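You operate a simulated robot arm through the tools that you are given. There is no shell and no other tool. Be economical: measure what you need, move in short steps, check, and stop when the job is done.

You are at the controls of a simulated robot arm. One attempt, no reset.

TASK
Clamp the grey grooved bar, sand its brown scale off and lay it on the black mat.
Fine: put the yellow sanding block back and free the clamp after sanding.
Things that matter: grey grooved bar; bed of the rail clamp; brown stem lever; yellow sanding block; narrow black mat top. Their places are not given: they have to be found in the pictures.

It is judged by the outcome, as a careful person would: the job done as asked, and still so three seconds after it is handed in. It fails if anything else is knocked over, pushed out of place, dropped, spilled or broken.

THE ROBOT
A 6-joint arm with a two-finger parallel gripper, fixed in place. Base frame: the origin is at the foot of the arm, x ahead of it, y to its left, z up; the work surface is at about z = 803. Lengths are in mm, angles in rad, forces in N, time in s.
With the tool pointing down near the work surface it reaches from about 260 to 680 mm from the base axis. Its first joint turns from -1.152 to 1.152 rad. Payload 2.9 kg.
The TCP is the grasp point between the finger pads, 30 mm short of the fingertips. In the tool frame z runs along the fingers and y along their closing line. The gripper opens to 110 mm. The fingers are 20 mm wide and 10 mm thick; the gripper's body (48 by 112 mm) begins 55 mm behind the TCP.
Orientation is that of the tool frame in the base frame, as a unit quaternion [w, x, y, z]. With the fingers straight down and closing along the base's y, the tool's x points along the base's -x, its y along +y and its z along -z.

THE INTERFACE
- The arm moves only by the tool arm_command. Its argument "increments" is a list of rows, each a list of 7 numbers: the opening, from 0 (shut) to 1 (fully open), then the shift along the tool's x, y, z in units of 30 mm (1.0 is 30 mm), then the turn, a rotation vector about the tool's x, y, z in units of 4 degrees (1.0 is 4 degrees). In form: [[gripper, tx, ty, tz, ax, ay, az], ...]. A call has 1 to 10 rows; each row shifts and turns the commanded pose from where the row before left it, along the tool's axes as they then stand. A call with a number of a shift or a turn outside -1 to 1 is refused whole. Rows are played at 5 a second. More than 50 mm and 0.15 rad between two rows, or a gripper value outside its range, and nothing of the call is played. A pose out of reach is approached as far as the arm can. The call stops where the force on the tool passes 50 N (or 10 N more than at its start, if that is more) or the arm is blocked; 0.2 s more then pass. The fingers move at their own pace (about 108 mm/s each) and stop on an object; they squeeze with about 39 N. The grip force told is the motor's: it shows also when the fingers shut on nothing. Time passes only in rows, and 0.2 s behind the last, so rows that do not move let the fingers close. The reply holds the time, the measured pose of the TCP, the force on the tool along the base axes, the opening and the grip force, in the units named above and with some noise, and new pictures: "pictures" is both (left out), scene, wrist or none.
- Cameras (640 x 400 px; columns grow to the right, rows downward): "scene" is fixed at [75.4, 431.1, 1394.3]; the picture's right is [-0.78, -0.63, 0.00], its down [-0.31, 0.38, -0.87] and it looks along [0.55, -0.68, -0.49] (base axes); focal length 321 px, centre (320, 200). "wrist" rides on the gripper at [-36, 0, -57] in the tool frame; the picture's right is [0.00, -1.00, 0.00], its down [0.97, 0.00, -0.24] and it looks along [0.24, 0.00, 0.97] (tool axes); focal length 218 px, centre (320, 200).
- probe_pixels(camera, pixels): for up to 12 pixels [column, row] of the newest picture of that camera ("zoom" is the newest enlarged one), the place [x, y, z] in the base frame of the surface seen there, good to about 3 mm. The clock stands still meanwhile.
- close_up(camera, box): a new picture of the part [left, top, right, bottom] of that camera's present view, enlarged. The clock stands still meanwhile.
- sign_off(): hands the job in; it is judged then, once.

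Work in short steps. Measure before you move; look again where a grasp or a placing could have gone wrong, and mend it. You have 80 turns and 120 pictures in all, those below and enlarged ones among them. Open the gripper and draw the arm clear of the work before you hand the job in, unless the task says otherwise; then end with one line.

The tools are called after "Call:" as a command line: name --pt "numbers of a row" for each row, then --argument value for the rest, lists and objects as JSON in quotes. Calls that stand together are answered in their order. arm_command: Moves the arm, as the interface text tells. Its arguments: {"type":"object","properties":{"increments":{"type":"array","items":{"type":"array","items":{"type":"number"}}},"pictures":{"type":"string","enum":["both","scene","wrist","none"]}},"required":["increments"]} The other tools are called the same way: probe_pixels (camera, pixels) gives the place of the surface under pixels of a picture; close_up (camera, box) takes an enlarged picture of a part of a camera's view; sign_off () hands the job in.

At the start:

```text
time_s: 0.0
eef_pos: [454.9, 31.7, 1068.1]
tcp_rot: [0.0, 0.0, 1.0, 0.0]
contact_force: [0.4, -0.1, 0.5]
grip_width: 110.0
finger_force: 0.0
```

scene: 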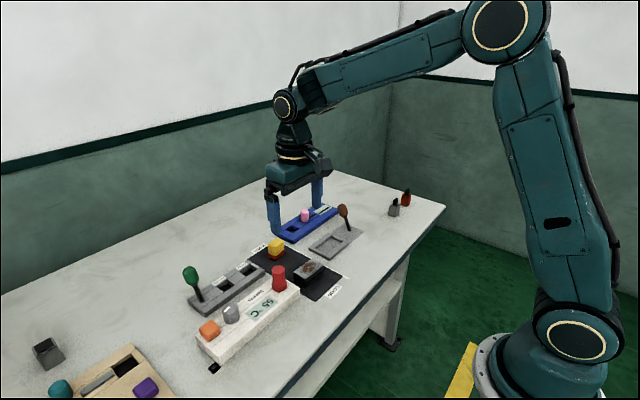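
wrist: 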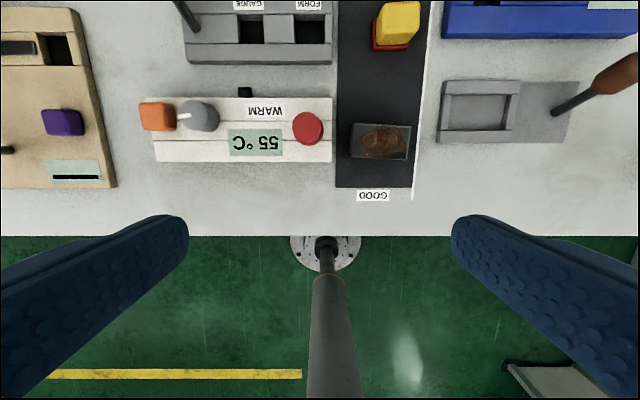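

The scene shows a clamp near (335,242) with a brown lever and a grey bar with brown scale near (308,270). I take enlarged views to identify the things.

Call:
close_up --camera "scene" --box '[170, 170, 430, 330]'

Call:
close_up --camera "wrist" --box '[320, 0, 640, 200]'

```text
2.46 times, centred on (300, 250) of scene
```

zoom: 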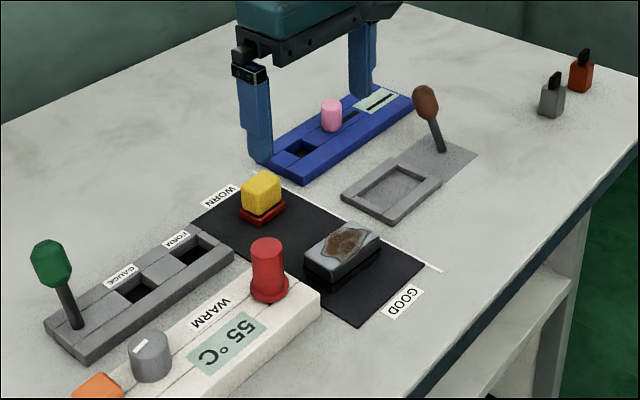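

```text
2.00 times, centred on (480, 100) of wrist
```

zoom: 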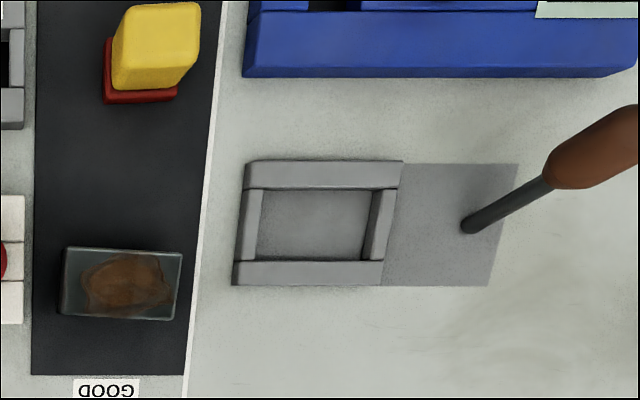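

The bar lies at the GOOD end of the black mat, with the yellow block on a red base at the WORN end. I probe the bar, block, clamp and lever in the enlarged wrist picture.

Call:
probe_pixels --camera "zoom" --pixels '[[66, 252], [179, 256], [174, 317], [66, 312], [120, 285], [130, 200], [155, 85], [160, 40], [122, 98], [170, 97], [40, 370], [184, 370]]'

Call:
probe_pixels --camera "zoom" --pixels '[[315, 225], [320, 175], [310, 273], [252, 225], [380, 225], [264, 195], [366, 195], [260, 254], [362, 256], [440, 225], [475, 225], [590, 150]]'

Call:
close_up --camera "scene" --box '[260, 190, 370, 300]'

```text
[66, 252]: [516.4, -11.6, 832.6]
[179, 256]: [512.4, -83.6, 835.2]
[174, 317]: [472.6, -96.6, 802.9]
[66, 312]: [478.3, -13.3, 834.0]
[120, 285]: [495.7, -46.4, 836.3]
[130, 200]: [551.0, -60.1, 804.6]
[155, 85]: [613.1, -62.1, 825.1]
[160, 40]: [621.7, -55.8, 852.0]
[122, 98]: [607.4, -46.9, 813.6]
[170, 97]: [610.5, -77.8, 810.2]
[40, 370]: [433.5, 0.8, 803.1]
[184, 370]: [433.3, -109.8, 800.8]
```

```text
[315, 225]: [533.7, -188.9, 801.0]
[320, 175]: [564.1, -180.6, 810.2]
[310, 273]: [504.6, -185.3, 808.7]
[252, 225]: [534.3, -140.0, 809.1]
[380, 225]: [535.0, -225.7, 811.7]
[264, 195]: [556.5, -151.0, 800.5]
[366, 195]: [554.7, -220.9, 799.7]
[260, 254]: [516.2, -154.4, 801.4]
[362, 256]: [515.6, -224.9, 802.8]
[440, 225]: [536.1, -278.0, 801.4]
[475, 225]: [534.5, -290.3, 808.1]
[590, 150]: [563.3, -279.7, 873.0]
```

```text
3.64 times, centred on (315, 245) of scene
```

zoom: 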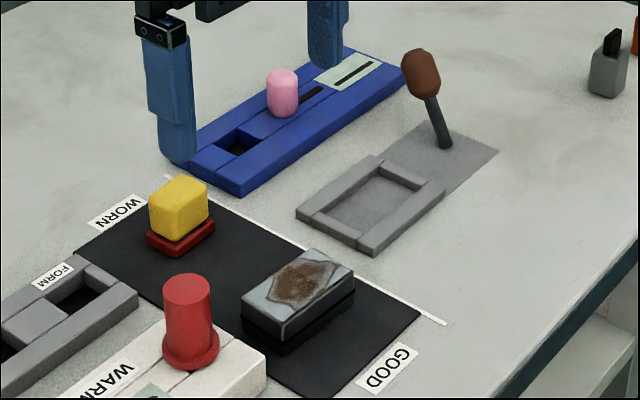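

Bar about 70×40×32 mm, pocket about 70×40 with rails at z 810. I move the camera over the clamp for a better look from above.

Call:
arm_command --pt "1 -0.55 -0.95 0 0 0 0" --pt "1 -0.55 -0.95 0 0 0 0" --pt "1 -0.55 -0.95 0 0 0 0" --pt "1 -0.55 -0.95 0 0 0 0" --pt "1 -0.55 -0.95 0 0 0 0"

```text
time_s: 1.2
eef_pos: [537.3, -112.8, 1067.7]
tcp_rot: [0.0, 0.0, 1.0, 0.0]
contact_force: [-0.7, 0.5, -0.2]
grip_width: 110.0
finger_force: 0.1
```

scene: 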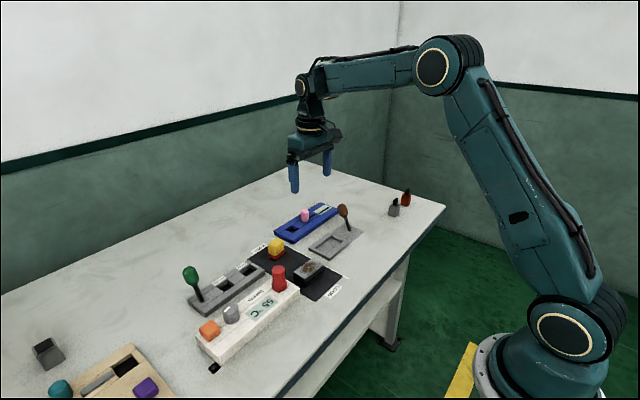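
wrist: 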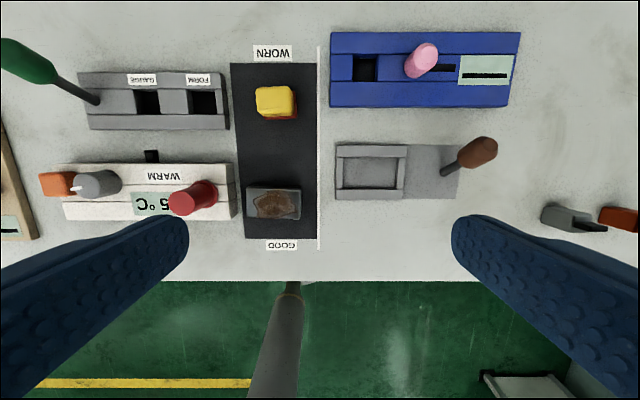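

The view now covers all. I enlarge the mat and clamp region for accurate probing.

Call:
close_up --camera "wrist" --box '[320, 120, 512, 240]'

Call:
probe_pixels --camera "zoom" --pixels '[[78, 125], [255, 125], [78, 222], [255, 222], [290, 170], [60, 170], [160, 95], [160, 245], [410, 178], [445, 150], [500, 115], [550, 95]]'

Call:
close_up --camera "wrist" --box '[208, 60, 400, 180]'

Call:
close_up --camera "wrist" --box '[208, 140, 368, 240]'

```text
3.33 times, centred on (416, 180) of wrist
```

zoom: 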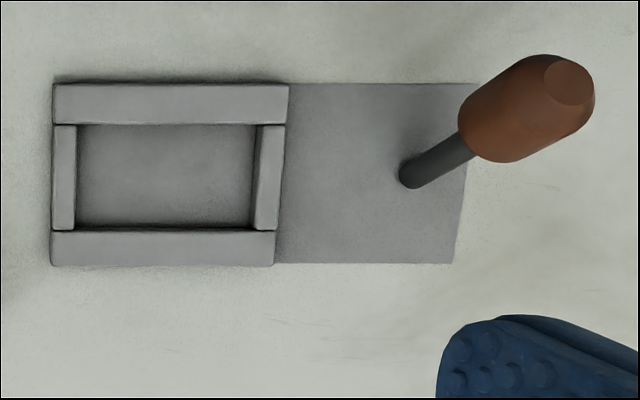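

```text
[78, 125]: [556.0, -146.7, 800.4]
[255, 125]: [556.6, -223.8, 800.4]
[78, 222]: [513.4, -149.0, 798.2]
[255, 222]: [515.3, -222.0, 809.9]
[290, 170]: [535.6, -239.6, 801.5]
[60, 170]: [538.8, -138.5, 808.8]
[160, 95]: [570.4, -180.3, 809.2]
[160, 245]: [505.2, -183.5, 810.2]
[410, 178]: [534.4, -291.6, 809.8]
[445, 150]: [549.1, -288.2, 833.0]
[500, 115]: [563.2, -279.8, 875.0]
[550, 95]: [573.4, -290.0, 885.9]
```

```text
3.33 times, centred on (304, 120) of wrist
```

zoom: 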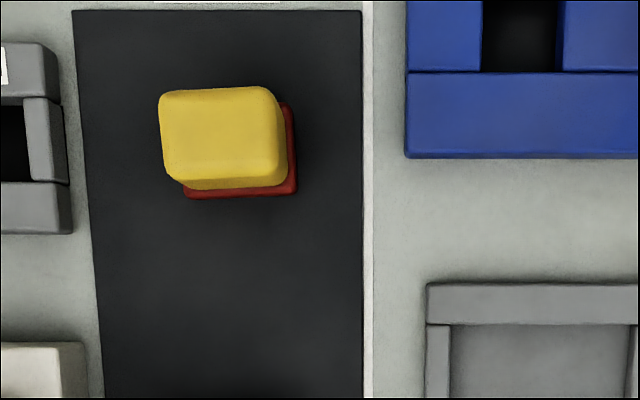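

```text
4.00 times, centred on (288, 190) of wrist
```

zoom: 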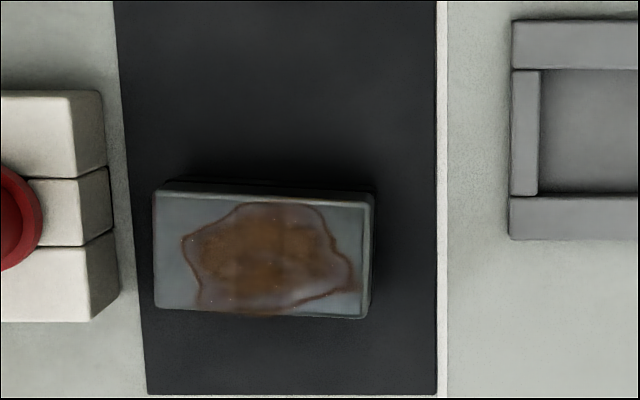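

Lever pivots near (535,-290) and leans to +x; pocket interior is about x 514–556, y −147…−223. I probe the bar corners, then inspect its side in the scene.

Call:
probe_pixels --camera "zoom" --pixels '[[160, 196], [366, 203], [360, 312], [160, 301], [264, 200], [264, 300], [160, 250], [362, 255], [128, 250], [437, 250], [152, 390], [110, 280]]'

Call:
close_up --camera "scene" --box '[260, 225, 356, 285]'

Call:
probe_pixels --camera "zoom" --pixels '[[212, 300], [212, 320], [212, 340], [340, 290], [340, 310], [340, 325], [120, 60], [60, 95], [110, 130], [165, 95], [60, 140], [120, 150]]'

```text
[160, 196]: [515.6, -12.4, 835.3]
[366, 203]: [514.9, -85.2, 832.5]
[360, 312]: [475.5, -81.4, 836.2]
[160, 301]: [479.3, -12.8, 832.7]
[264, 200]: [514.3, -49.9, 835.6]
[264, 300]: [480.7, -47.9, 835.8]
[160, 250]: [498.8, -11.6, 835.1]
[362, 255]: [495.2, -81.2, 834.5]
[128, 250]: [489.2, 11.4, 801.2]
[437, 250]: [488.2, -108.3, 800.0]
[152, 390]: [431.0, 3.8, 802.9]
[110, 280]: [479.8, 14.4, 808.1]
```

```text
6.67 times, centred on (308, 255) of scene
```

zoom: 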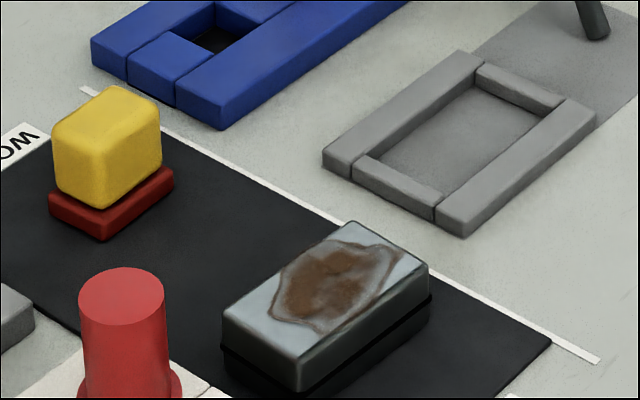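

```text
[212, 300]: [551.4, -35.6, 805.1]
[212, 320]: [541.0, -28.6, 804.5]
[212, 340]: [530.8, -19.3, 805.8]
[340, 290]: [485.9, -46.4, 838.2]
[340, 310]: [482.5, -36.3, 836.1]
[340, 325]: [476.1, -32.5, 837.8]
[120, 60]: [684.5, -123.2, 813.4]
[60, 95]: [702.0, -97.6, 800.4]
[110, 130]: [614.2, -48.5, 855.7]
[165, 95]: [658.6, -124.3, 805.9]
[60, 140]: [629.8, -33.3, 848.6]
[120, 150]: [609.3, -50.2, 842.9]
```

Computed from pixels: bar centre ≈ (496.8, −48.4), top z≈834.5, yaw ≈ −2.5°; pocket centre ≈ (535.2, −185.3). I go above the bar and turn the gripper to close along x.

Call:
arm_command --pt "1 0.45 0.717 0 0 0 0" --pt "1 0.45 0.717 0 0 0 0" --pt "1 0.45 0.717 0 0 0 0" --pt "1 0 0 0 0 0 -1" --pt "1 0 0 0 0 0 -1" --pt "1 0 0 0 0 0 -1" --pt "1 0 0 0 0 0 -1" --pt "1 0 0 0 0 0 -1" --pt "1 0 0 0 0 0 -1" --pt "1 0 0 0 0 0 -1" --pictures "none"

Call:
arm_command --pt "1 0 0 0 0 0 -1" --pt "1 0 0 0 0 0 -1" --pt "1 0 0 0 0 0 -1" --pt "1 0 0 0 0 0 -1" --pt "1 0 0 0 0 0 -1" --pt "1 0 0 0 0 0 -1" --pt "1 0 0 0 0 0 -1" --pt "1 0 0 0 0 0 -1" --pt "1 0 0 0 0 0 -1" --pt "1 0 0 0 0 0 -1" --pictures "none"

Call:
arm_command --pt "1 0 0 0 0 0 -1" --pt "1 0 0 0 0 0 -1" --pt "1 0 0 0 0 0 -1" --pt "1 0 0 0 0 0 -1" --pt "1 0 0 0 0 0 -0.9" --pt "1 0 0 0 0 0 0"

```text
time_s: 3.4
eef_pos: [496.8, -47.4, 1068.7]
tcp_rot: [0.001, -0.243, 0.97, 0.0]
contact_force: [-0.2, -0.4, -0.5]
grip_width: 109.7
finger_force: 0.0
```

```text
time_s: 5.6
eef_pos: [497.4, -47.8, 1067.8]
tcp_rot: [-0.001, -0.56, 0.829, 0.0]
contact_force: [0.4, -0.4, -0.2]
grip_width: 110.1
finger_force: 0.2
```

```text
time_s: 7.0
eef_pos: [496.8, -47.9, 1068.1]
tcp_rot: [0.0, -0.693, 0.721, 0.0]
contact_force: [0.2, 0.1, 0.0]
grip_width: 110.1
finger_force: 0.0
```

scene: 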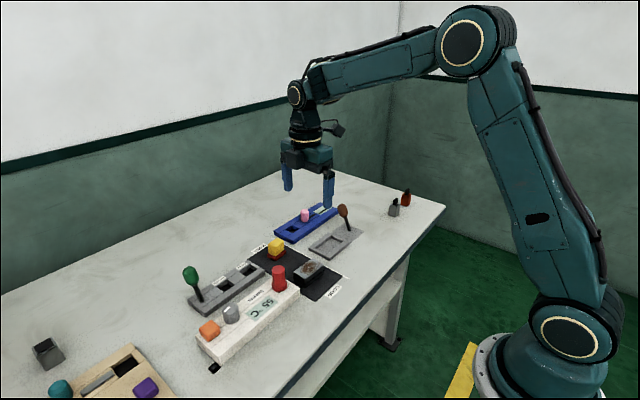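
wrist: 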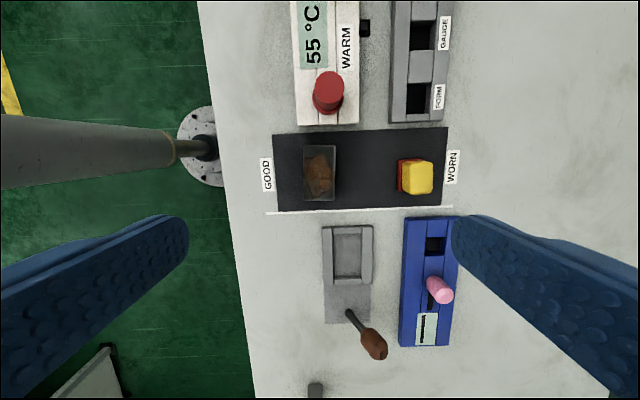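

The bar is at (319,172), aligned with the gripper axis. I descend to just above it and check.

Call:
arm_command --pt "0.7 0 0 1 0 0 0" --pt "0.7 0 0 1 0 0 0" --pt "0.7 0 0 1 0 0 0" --pt "0.7 0 0 1 0 0 0" --pt "0.7 0 0 1 0 0 0" --pt "0.7 0 0 1 0 0 0" --pt "0.7 0 0 0.4 0 0 0" --pt "0.7 0 0 0 0 0 0"

```text
time_s: 8.8
eef_pos: [496.3, -47.6, 875.3]
tcp_rot: [0.0, -0.693, 0.721, 0.0]
contact_force: [0.2, -0.4, -0.4]
grip_width: 77.3
finger_force: 0.0
```

scene: 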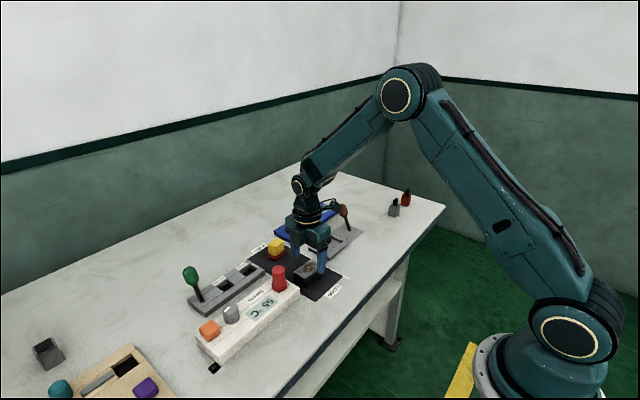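
wrist: 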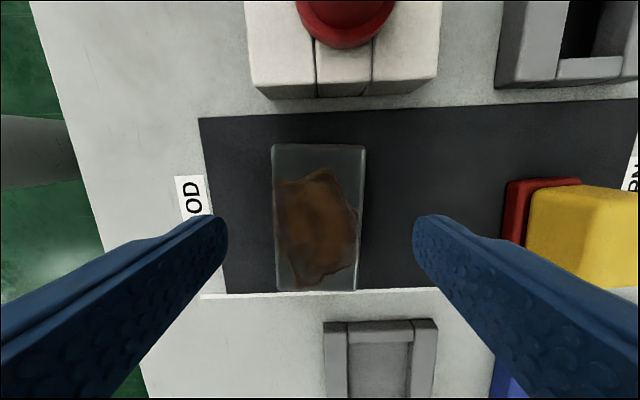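

Bar is centred (columns 272–366 between fingers). I descend to TCP z≈845 and close.

Call:
arm_command --pt "0.7 0 0 0.5 0 0 0" --pt "0.7 0 0 0.5 0 0 0" --pt "0.7 0 0 0 0 0 0" --pt "0.2 0 0 0 0 0 0" --pt "0.2 0 0 0 0 0 0" --pt "0.2 0 0 0 0 0 0"

```text
time_s: 10.2
eef_pos: [496.2, -47.7, 846.1]
tcp_rot: [0.0, -0.692, 0.722, 0.0]
contact_force: [-0.1, -0.5, 0.5]
grip_width: 42.5
finger_force: 39.3
```

scene: 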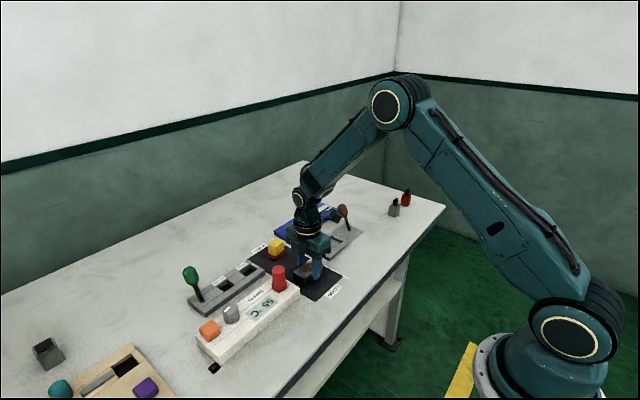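
wrist: 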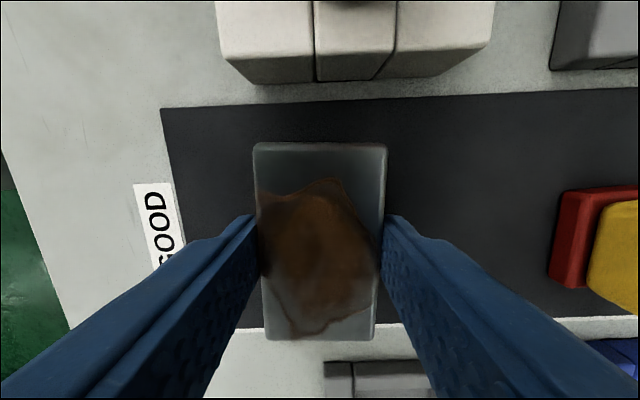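

Bar gripped at 42.5 mm. I lift it, straighten yaw to 0, and check it from the scene.

Call:
arm_command --pt "0.2 0 0 -0.5 0 0 0" --pt "0.2 0 0 -1 0 0 0" --pt "0.2 0 0 -1 0 0 -0.6" --pt "0.2 0 0 0 0 0 0"

Call:
close_up --camera "scene" --box '[240, 190, 400, 290]'

```text
time_s: 11.2
eef_pos: [496.8, -46.3, 920.7]
tcp_rot: [0.0, 0.707, -0.707, 0.0]
contact_force: [1.2, 0.1, -0.5]
grip_width: 42.0
finger_force: 38.3
```

scene: 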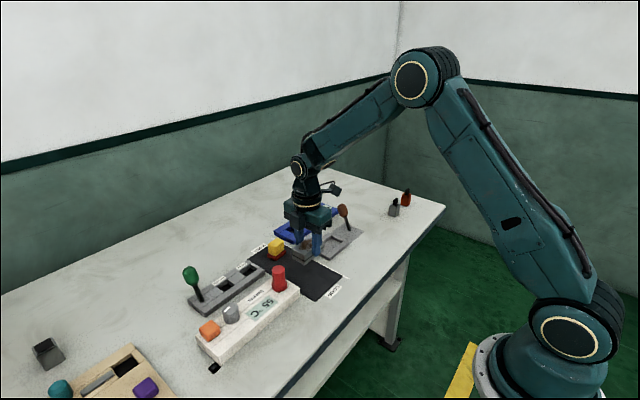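
wrist: 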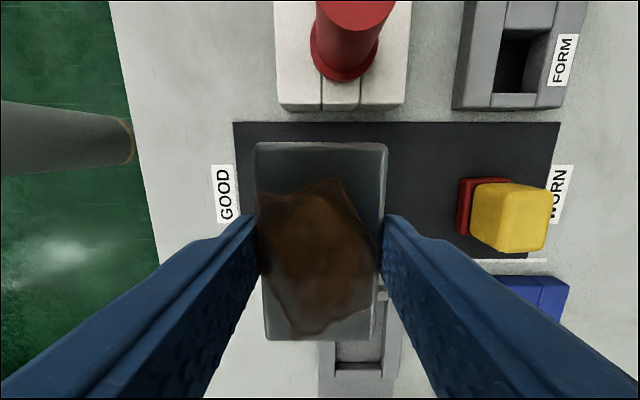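

```text
4.00 times, centred on (320, 240) of scene
```

zoom: 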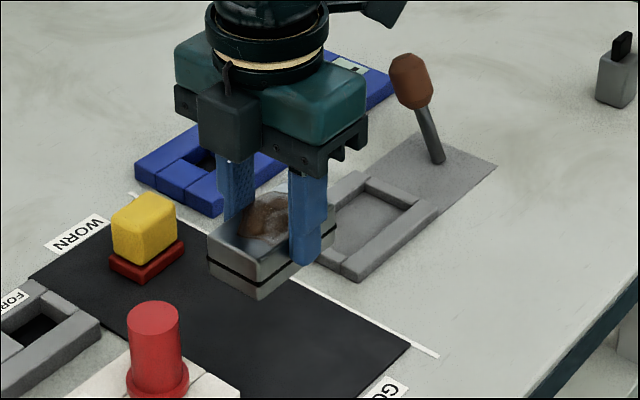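

The bar is held straight with its scaled face up (side groove visible). I carry it over the pocket at (535, −185).

Call:
arm_command --pt "0.2 0.92 -0.258 0 0 0 0" --pt "0.2 0.92 -0.258 0 0 0 0" --pt "0.2 0.92 -0.258 0 0 0 0" --pt "0.2 0.92 -0.258 0 0 0 0" --pt "0.2 0.92 -0.258 0 0 0 0" --pt "0.2 0 0 0.5 0 0 0" --pt "0.2 0 0 0 0 0 0"

Call:
close_up --camera "scene" --box '[272, 190, 400, 270]'

```text
time_s: 12.8
eef_pos: [535.7, -185.0, 905.7]
tcp_rot: [0.0, -0.707, 0.707, 0.0]
contact_force: [-0.3, -0.2, -2.4]
grip_width: 42.0
finger_force: 38.7
```

scene: 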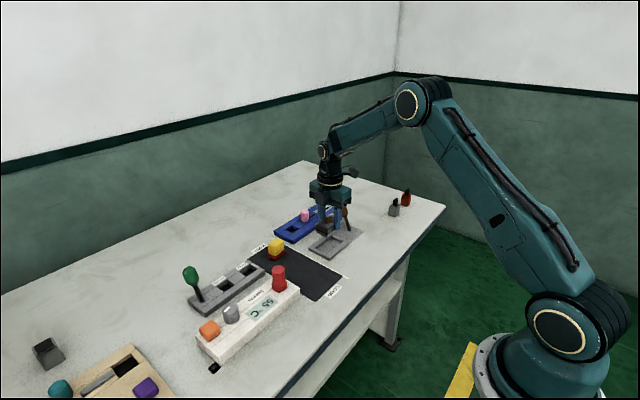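
wrist: 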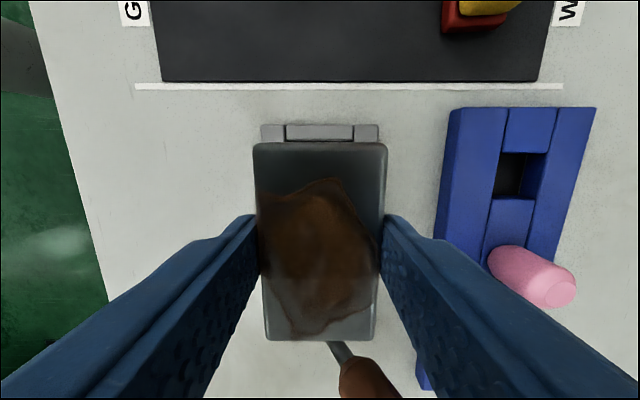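

```text
5.00 times, centred on (336, 230) of scene
```

zoom: 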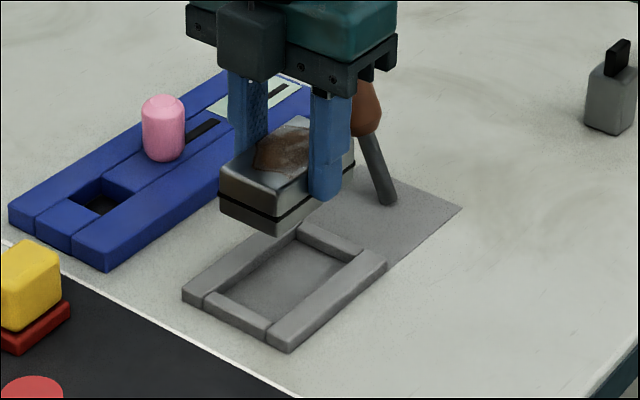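

Pocket end rail (286–353) is centred on the bar at column 320. I lower to near the rails and check alignment.

Call:
arm_command --pt "0.2 0 0 0.8 0 0 0" --pt "0.2 0 0 0.75 0 0 0" --pt "0.2 0 0 0 0 0 0"

Call:
close_up --camera "scene" --box '[288, 200, 384, 260]'

```text
time_s: 13.6
eef_pos: [534.3, -185.0, 857.9]
tcp_rot: [0.0, 0.707, -0.707, -0.001]
contact_force: [0.5, -0.4, -1.0]
grip_width: 42.4
finger_force: 39.1
```

scene: 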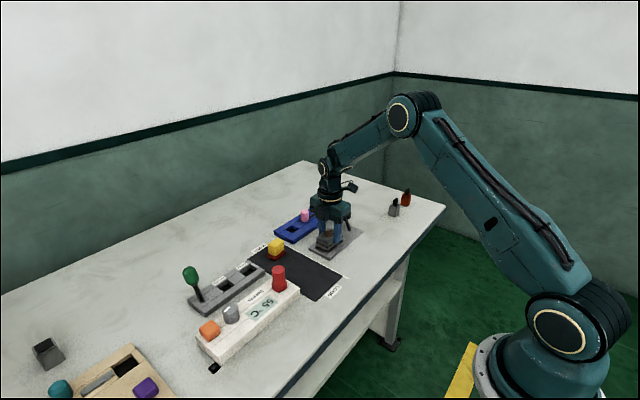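
wrist: 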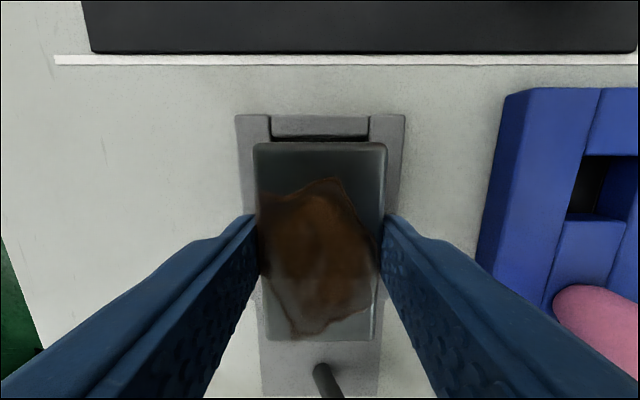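

```text
6.67 times, centred on (336, 230) of scene
```

zoom: 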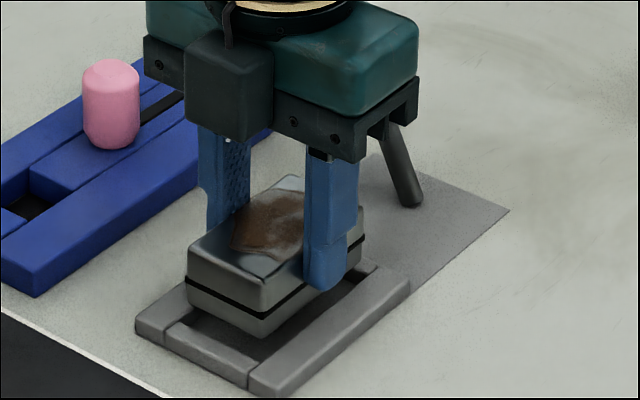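

Centred (rail gap 270–370, bar at 320), 3 mm end clearance. I lower the last ~14 mm gently.

Call:
arm_command --pt "0.2 0 0 0.15 0 0 0" --pt "0.2 0 0 0.15 0 0 0" --pt "0.2 0 0 0.12 0 0 0" --pt "0.2 0 0 0 0 0 0"

Call:
close_up --camera "scene" --box '[288, 200, 384, 260]'

```text
time_s: 14.6
eef_pos: [536.7, -185.1, 846.0]
tcp_rot: [0.0, -0.707, 0.707, 0.0]
contact_force: [-0.4, -0.4, -0.8]
grip_width: 42.3
finger_force: 39.4
```

scene: 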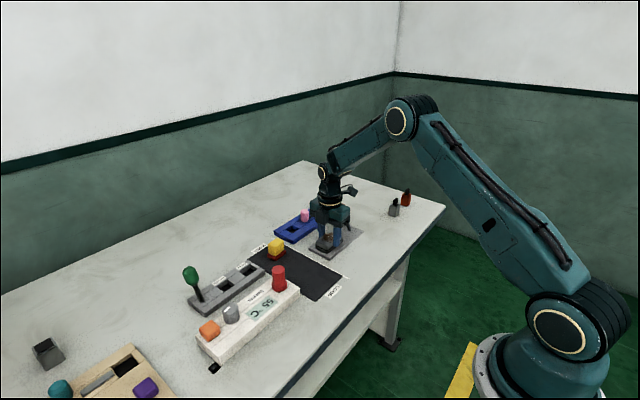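
wrist: 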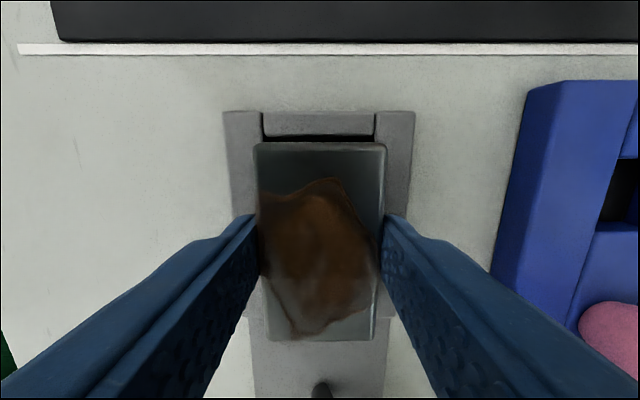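

```text
6.67 times, centred on (336, 230) of scene
```

zoom: 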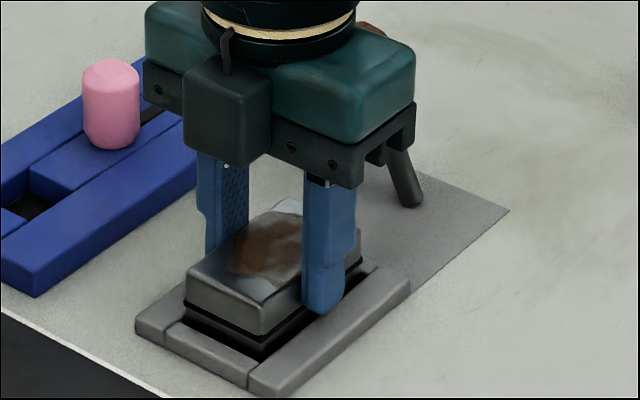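

Bar has entered the pocket, no contact yet at z 846. Two more millimetres in small steps.

Call:
arm_command --pt "0.2 0 0 0.06 0 0 0" --pt "0.2 0 0 0.04 0 0 0" --pt "0.2 0 0 0 0 0 0" --pictures "none"

```text
time_s: 15.4
eef_pos: [535.6, -185.8, 844.5]
tcp_rot: [0.0, -0.707, 0.707, 0.0]
contact_force: [0.2, 0.1, -1.2]
grip_width: 42.4
finger_force: 38.6
```

Call:
arm_command --pt "0.2 0 0 0.05 0 0 0" --pt "0.2 0 0 0 0 0 0" --pictures "none"

```text
time_s: 16.0
eef_pos: [535.3, -186.2, 843.2]
tcp_rot: [0.001, -0.707, 0.707, 0.0]
contact_force: [-1.8, -0.5, 2.9]
grip_width: 42.3
finger_force: 39.4
```

Light contact (2.9 N upward): it's down. I release, wait, rise and look.

Call:
arm_command --pt "0.6 0 0 0 0 0 0" --pt "0.6 0 0 0 0 0 0" --pt "0.6 0 0 -1 0 0 0" --pt "0.6 0 0 -1 0 0 0" --pt "0.6 0 0 -1 0 0 0" --pt "0.6 0 0 -1 0 0 0" --pt "0.6 -0.7 0 -0.7 0 0 0" --pt "0.6 -0.7 0 0 0 0 0"

Call:
close_up --camera "scene" --box '[288, 200, 384, 260]'

Call:
close_up --camera "wrist" --box '[240, 160, 400, 260]'

```text
time_s: 17.8
eef_pos: [535.3, -143.8, 983.5]
tcp_rot: [0.0, -0.707, 0.707, -0.001]
contact_force: [-0.6, 0.0, 0.4]
grip_width: 66.0
finger_force: 0.1
```

scene: 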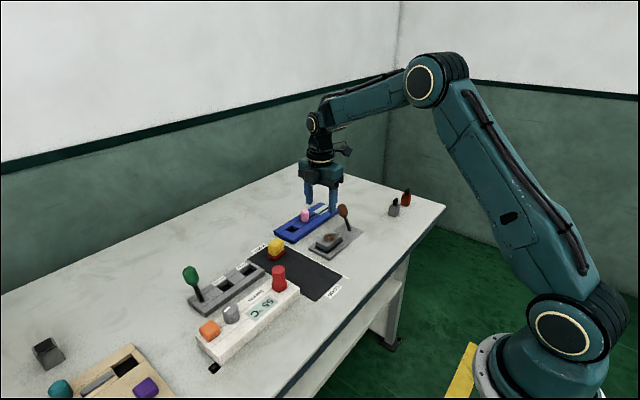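
wrist: 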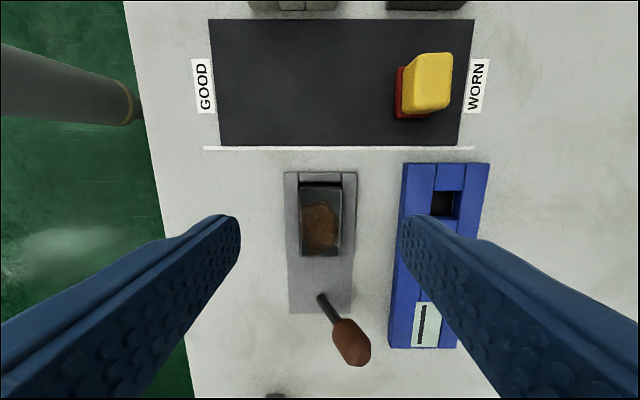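

```text
6.67 times, centred on (336, 230) of scene
```

zoom: 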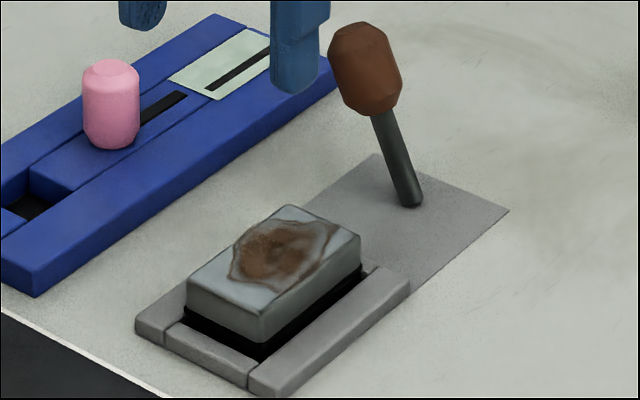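

```text
4.00 times, centred on (320, 210) of wrist
```

zoom: 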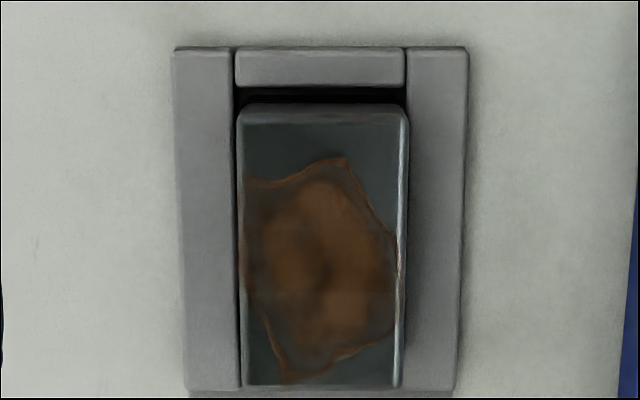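

Bar is in the pocket. I probe its top for level, and the lever from the scene view.

Call:
probe_pixels --camera "zoom" --pixels '[[255, 135], [390, 135], [260, 370], [380, 370], [320, 250], [320, 70]]'

Call:
close_up --camera "wrist" --box '[272, 270, 432, 370]'

Call:
probe_pixels --camera "zoom" --pixels '[[195, 100], [225, 150], [250, 200], [270, 240], [310, 240], [350, 280], [375, 345], [310, 345], [270, 290], [320, 210], [360, 370], [350, 320]]'

Call:
probe_pixels --camera "scene" --pixels '[[342, 207], [346, 211], [339, 212], [342, 206], [347, 222], [344, 216]]'

```text
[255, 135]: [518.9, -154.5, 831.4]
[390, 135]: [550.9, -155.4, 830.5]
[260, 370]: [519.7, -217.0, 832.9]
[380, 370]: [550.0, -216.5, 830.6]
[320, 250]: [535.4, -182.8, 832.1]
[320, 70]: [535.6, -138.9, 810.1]
```

```text
4.00 times, centred on (352, 320) of wrist
```

zoom: 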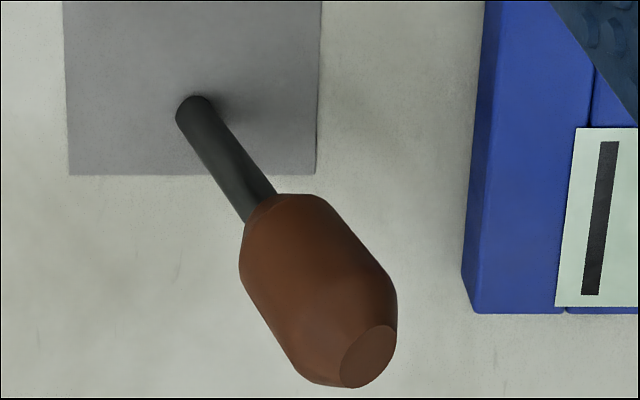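

```text
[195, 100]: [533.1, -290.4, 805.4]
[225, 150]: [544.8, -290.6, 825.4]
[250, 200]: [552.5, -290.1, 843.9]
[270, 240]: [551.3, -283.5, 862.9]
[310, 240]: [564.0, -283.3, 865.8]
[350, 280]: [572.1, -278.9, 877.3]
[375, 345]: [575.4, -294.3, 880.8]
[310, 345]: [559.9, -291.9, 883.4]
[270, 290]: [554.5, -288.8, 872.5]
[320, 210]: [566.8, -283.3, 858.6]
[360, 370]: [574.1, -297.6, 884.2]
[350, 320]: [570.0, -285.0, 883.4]
```

```text
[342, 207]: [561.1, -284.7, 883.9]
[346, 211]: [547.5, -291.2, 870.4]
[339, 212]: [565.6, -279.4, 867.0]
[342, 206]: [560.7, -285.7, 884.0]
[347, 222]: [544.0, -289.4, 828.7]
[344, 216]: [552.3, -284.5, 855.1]
```

Bar seated level (top 831.5). Lever pivot ≈ (533,−290), knob ≈ (563,−289,872), leaning to +x. I straddle the knob with partly open fingers to throw it to −x.

Call:
arm_command --pt "0.5 0.968 -0.19 0 0 0 0" --pt "0.5 0.968 -0.19 0 0 0 0" --pt "0.5 0.968 -0.19 0 0 0 0" --pt "0.5 0.968 -0.19 0 0 0 0" --pt "0.5 0.968 -0.19 0 0 0 0" --pt "0.5 0 0 0.8 0 0 0" --pt "0.5 0 0 0.7 0 0 0" --pt "0.5 0 0 0 0 0 0"

```text
time_s: 19.6
eef_pos: [563.8, -288.7, 938.4]
tcp_rot: [0.0, -0.707, 0.707, -0.001]
contact_force: [0.1, -0.6, 0.1]
grip_width: 54.9
finger_force: 0.0
```

scene: 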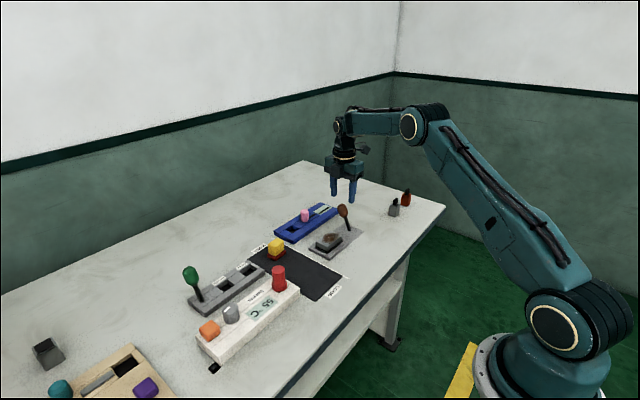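
wrist: 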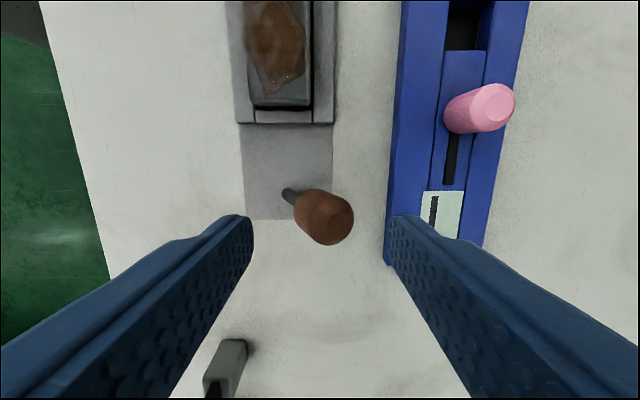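

Knob (325,218) is between the fingers. I descend to z≈886.

Call:
arm_command --pt "0.5 0 0 0.9 0 0 0" --pt "0.5 0 0 0.85 0 0 0" --pt "0.5 0 0 0 0 0 0"

Call:
close_up --camera "scene" --box '[288, 180, 400, 250]'

```text
time_s: 20.4
eef_pos: [563.3, -288.9, 885.7]
tcp_rot: [0.0, -0.707, 0.707, 0.0]
contact_force: [0.5, 0.4, -0.6]
grip_width: 55.0
finger_force: 0.1
```

scene: 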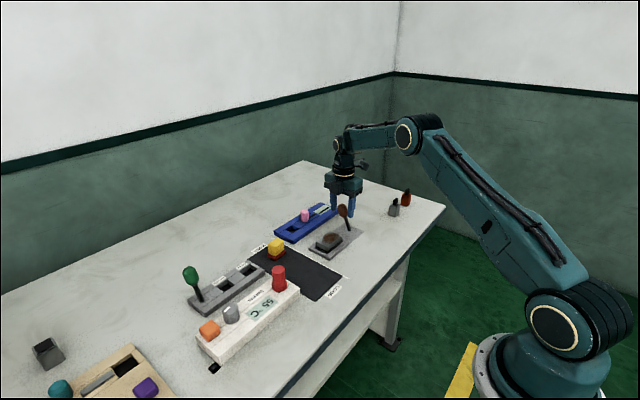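
wrist: 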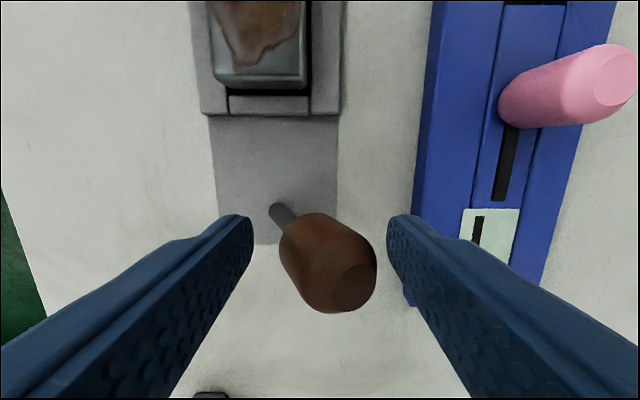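

```text
5.71 times, centred on (344, 215) of scene
```

zoom: 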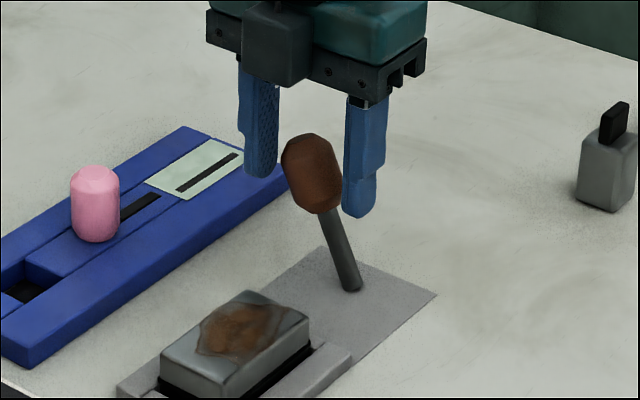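

Fingers straddle the knob. I push toward −x in small steps.

Call:
arm_command --pt "0.5 0 0.35 0 0 0 0" --pt "0.5 0 0.35 0 0 0 0" --pt "0.5 0 0.35 0 0 0 0" --pt "0.5 0 0.35 0 0 0 0" --pt "0.5 0 0.35 0 0 0 0" --pt "0.5 0 0 0 0 0 0"

Call:
close_up --camera "scene" --box '[288, 180, 400, 250]'

```text
time_s: 21.8
eef_pos: [510.7, -288.6, 886.0]
tcp_rot: [-0.001, 0.707, -0.707, 0.0]
contact_force: [1.7, 0.1, 1.4]
grip_width: 55.9
finger_force: 2.0
```

scene: 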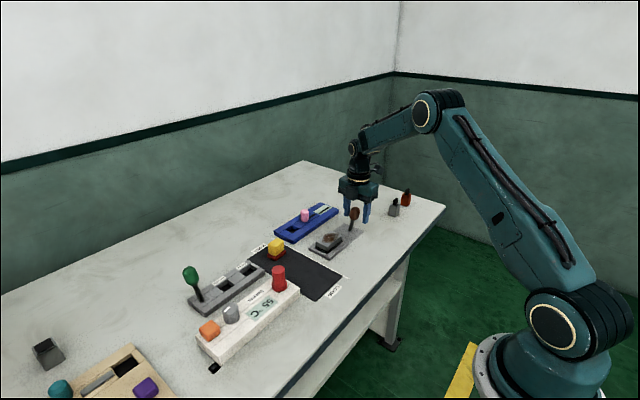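
wrist: 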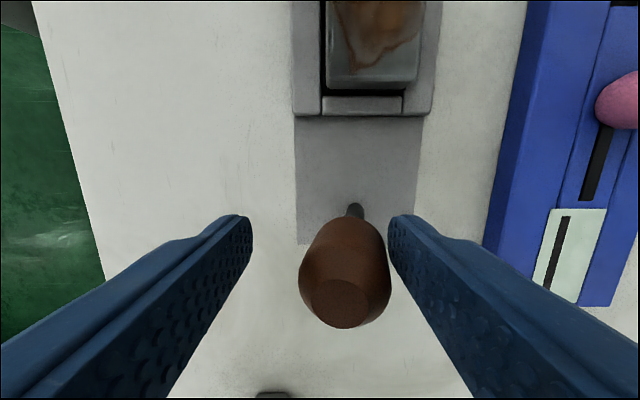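

```text
5.71 times, centred on (344, 215) of scene
```

zoom: 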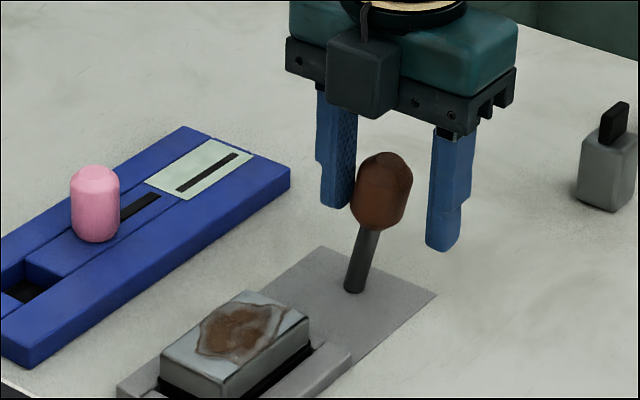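

Lever is moving freely, now slightly past vertical (knob at x≈523). I continue in small steps.

Call:
arm_command --pt "0.5 0 0.25 0 0 0 0" --pt "0.5 0 0.25 0.03 0 0 0" --pt "0.5 0 0.25 0.05 0 0 0" --pt "0.5 0 0.2 0.05 0 0 0" --pt "0.5 0 0 0 0 0 0"

Call:
close_up --camera "scene" --box '[288, 180, 400, 250]'

```text
time_s: 23.0
eef_pos: [487.1, -288.8, 885.1]
tcp_rot: [-0.004, 0.71, -0.705, 0.007]
contact_force: [33.1, 6.8, 12.0]
grip_width: 71.6
finger_force: 17.4
```

scene: 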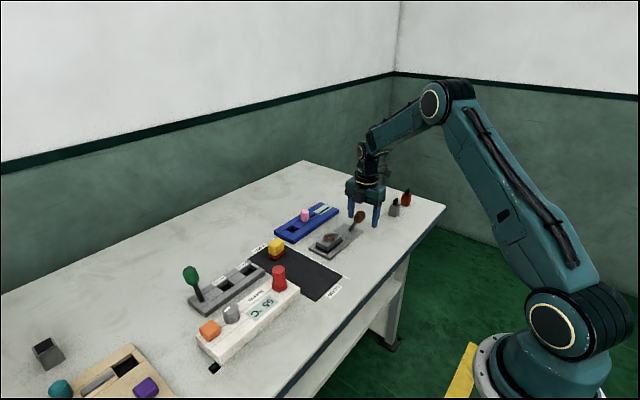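
wrist: 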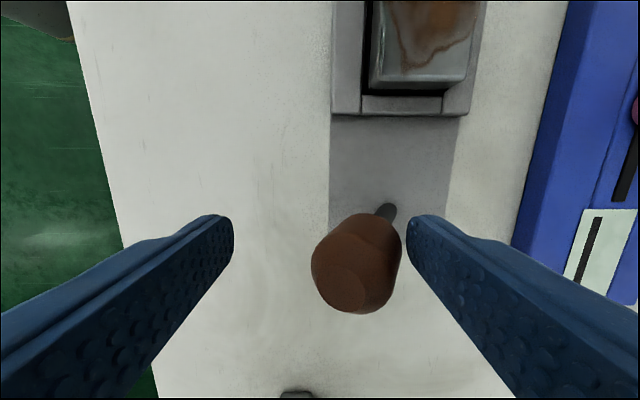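

```text
5.71 times, centred on (344, 215) of scene
```

zoom: 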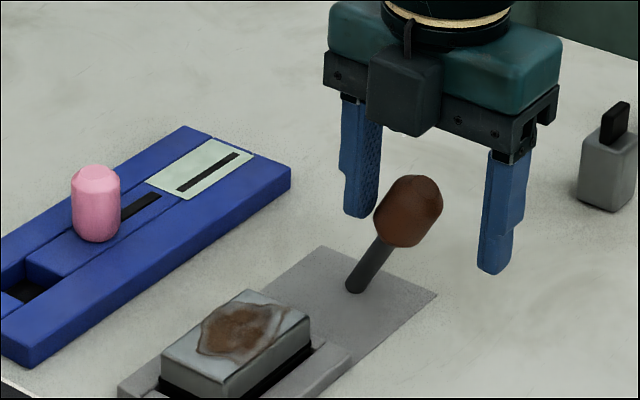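

Force 33 N: the lever is at its end stop, leaning to −x. I back off a few millimetres, rise, and check the lever stays.

Call:
arm_command --pt "0.6 0 -0.25 0 0 0 0" --pt "0.6 0 0 0 0 0 0" --pt "0.6 0 0 -0.9 0 0 0" --pt "0.6 0 0 -0.9 0 0 0" --pt "0.6 -0.9 0 -0.9 0 0 0" --pt "0.6 -0.9 0 -0.6 0 0 0" --pt "0.6 -0.9 0 0 0 0 0" --pt "0.6 -0.9 0 0 0 0 0" --pt "0.6 0 0 0 0 0 0"

Call:
close_up --camera "scene" --box '[288, 180, 400, 250]'

Call:
close_up --camera "wrist" --box '[280, 150, 440, 250]'

```text
time_s: 25.0
eef_pos: [490.5, -180.3, 980.8]
tcp_rot: [0.0, -0.707, 0.707, 0.0]
contact_force: [0.1, -0.3, -1.0]
grip_width: 66.1
finger_force: 0.1
```

scene: 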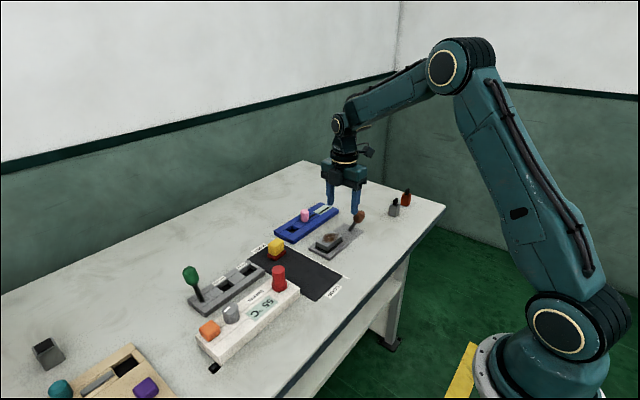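
wrist: 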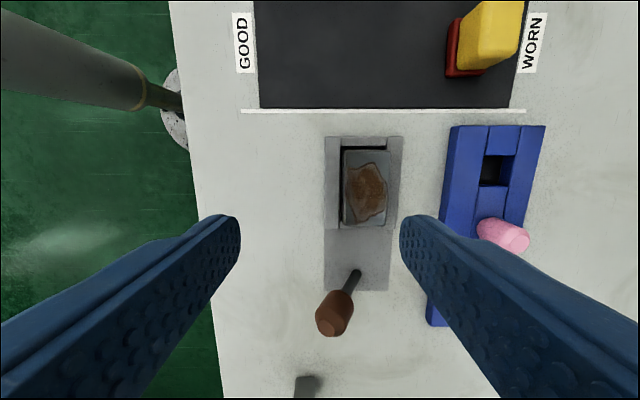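

```text
5.71 times, centred on (344, 215) of scene
```

zoom: 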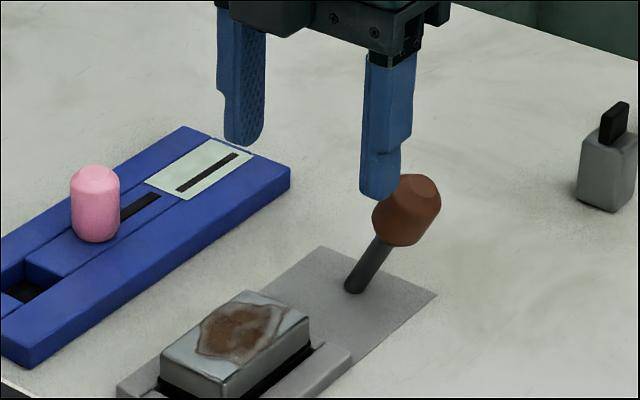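

```text
4.00 times, centred on (360, 200) of wrist
```

zoom: 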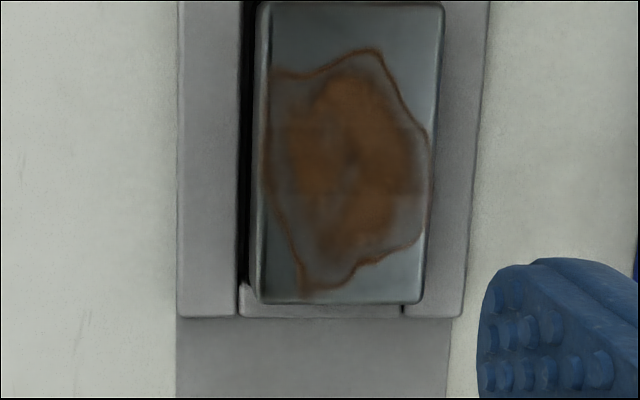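

Lever stays thrown. Next, the sanding block: I move above it at about (616,−57) for measuring.

Call:
arm_command --pt "0.6 -0.82 -0.84 0 0 0 0" --pt "0.6 -0.82 -0.84 0 0 0 0" --pt "0.6 -0.82 -0.84 0 0 0 0" --pt "0.6 -0.82 -0.84 0 0 0 0" --pt "0.6 -0.82 -0.84 0 0 0 0" --pt "0.6 0 0 0 0 0 0"

Call:
close_up --camera "wrist" --box '[240, 150, 400, 250]'

Call:
close_up --camera "scene" --box '[250, 225, 314, 265]'

```text
time_s: 26.4
eef_pos: [617.1, -56.3, 982.1]
tcp_rot: [0.0, -0.707, 0.707, 0.0]
contact_force: [0.3, 0.5, -0.4]
grip_width: 66.0
finger_force: 0.0
```

scene: 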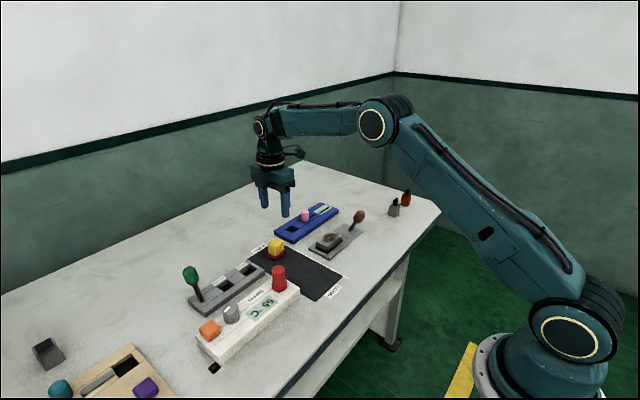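
wrist: 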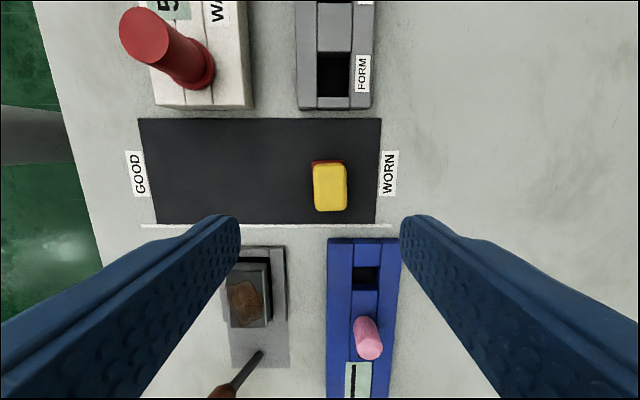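

```text
4.00 times, centred on (320, 200) of wrist
```

zoom: 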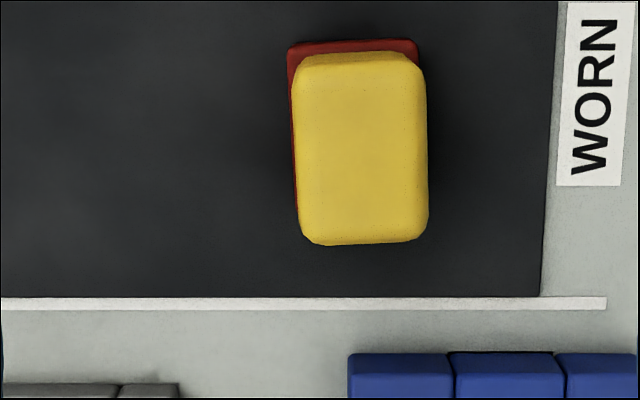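

```text
10.00 times, centred on (282, 245) of scene
```

zoom: 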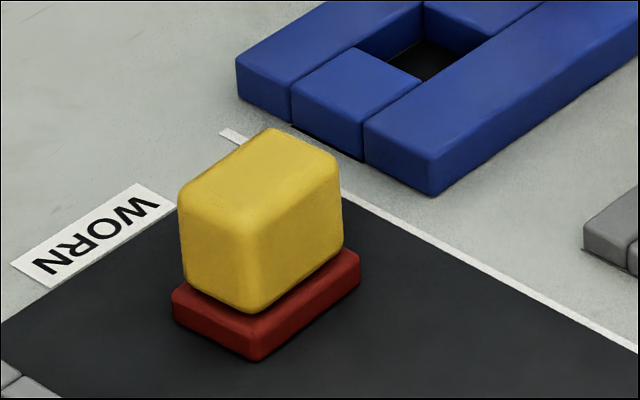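

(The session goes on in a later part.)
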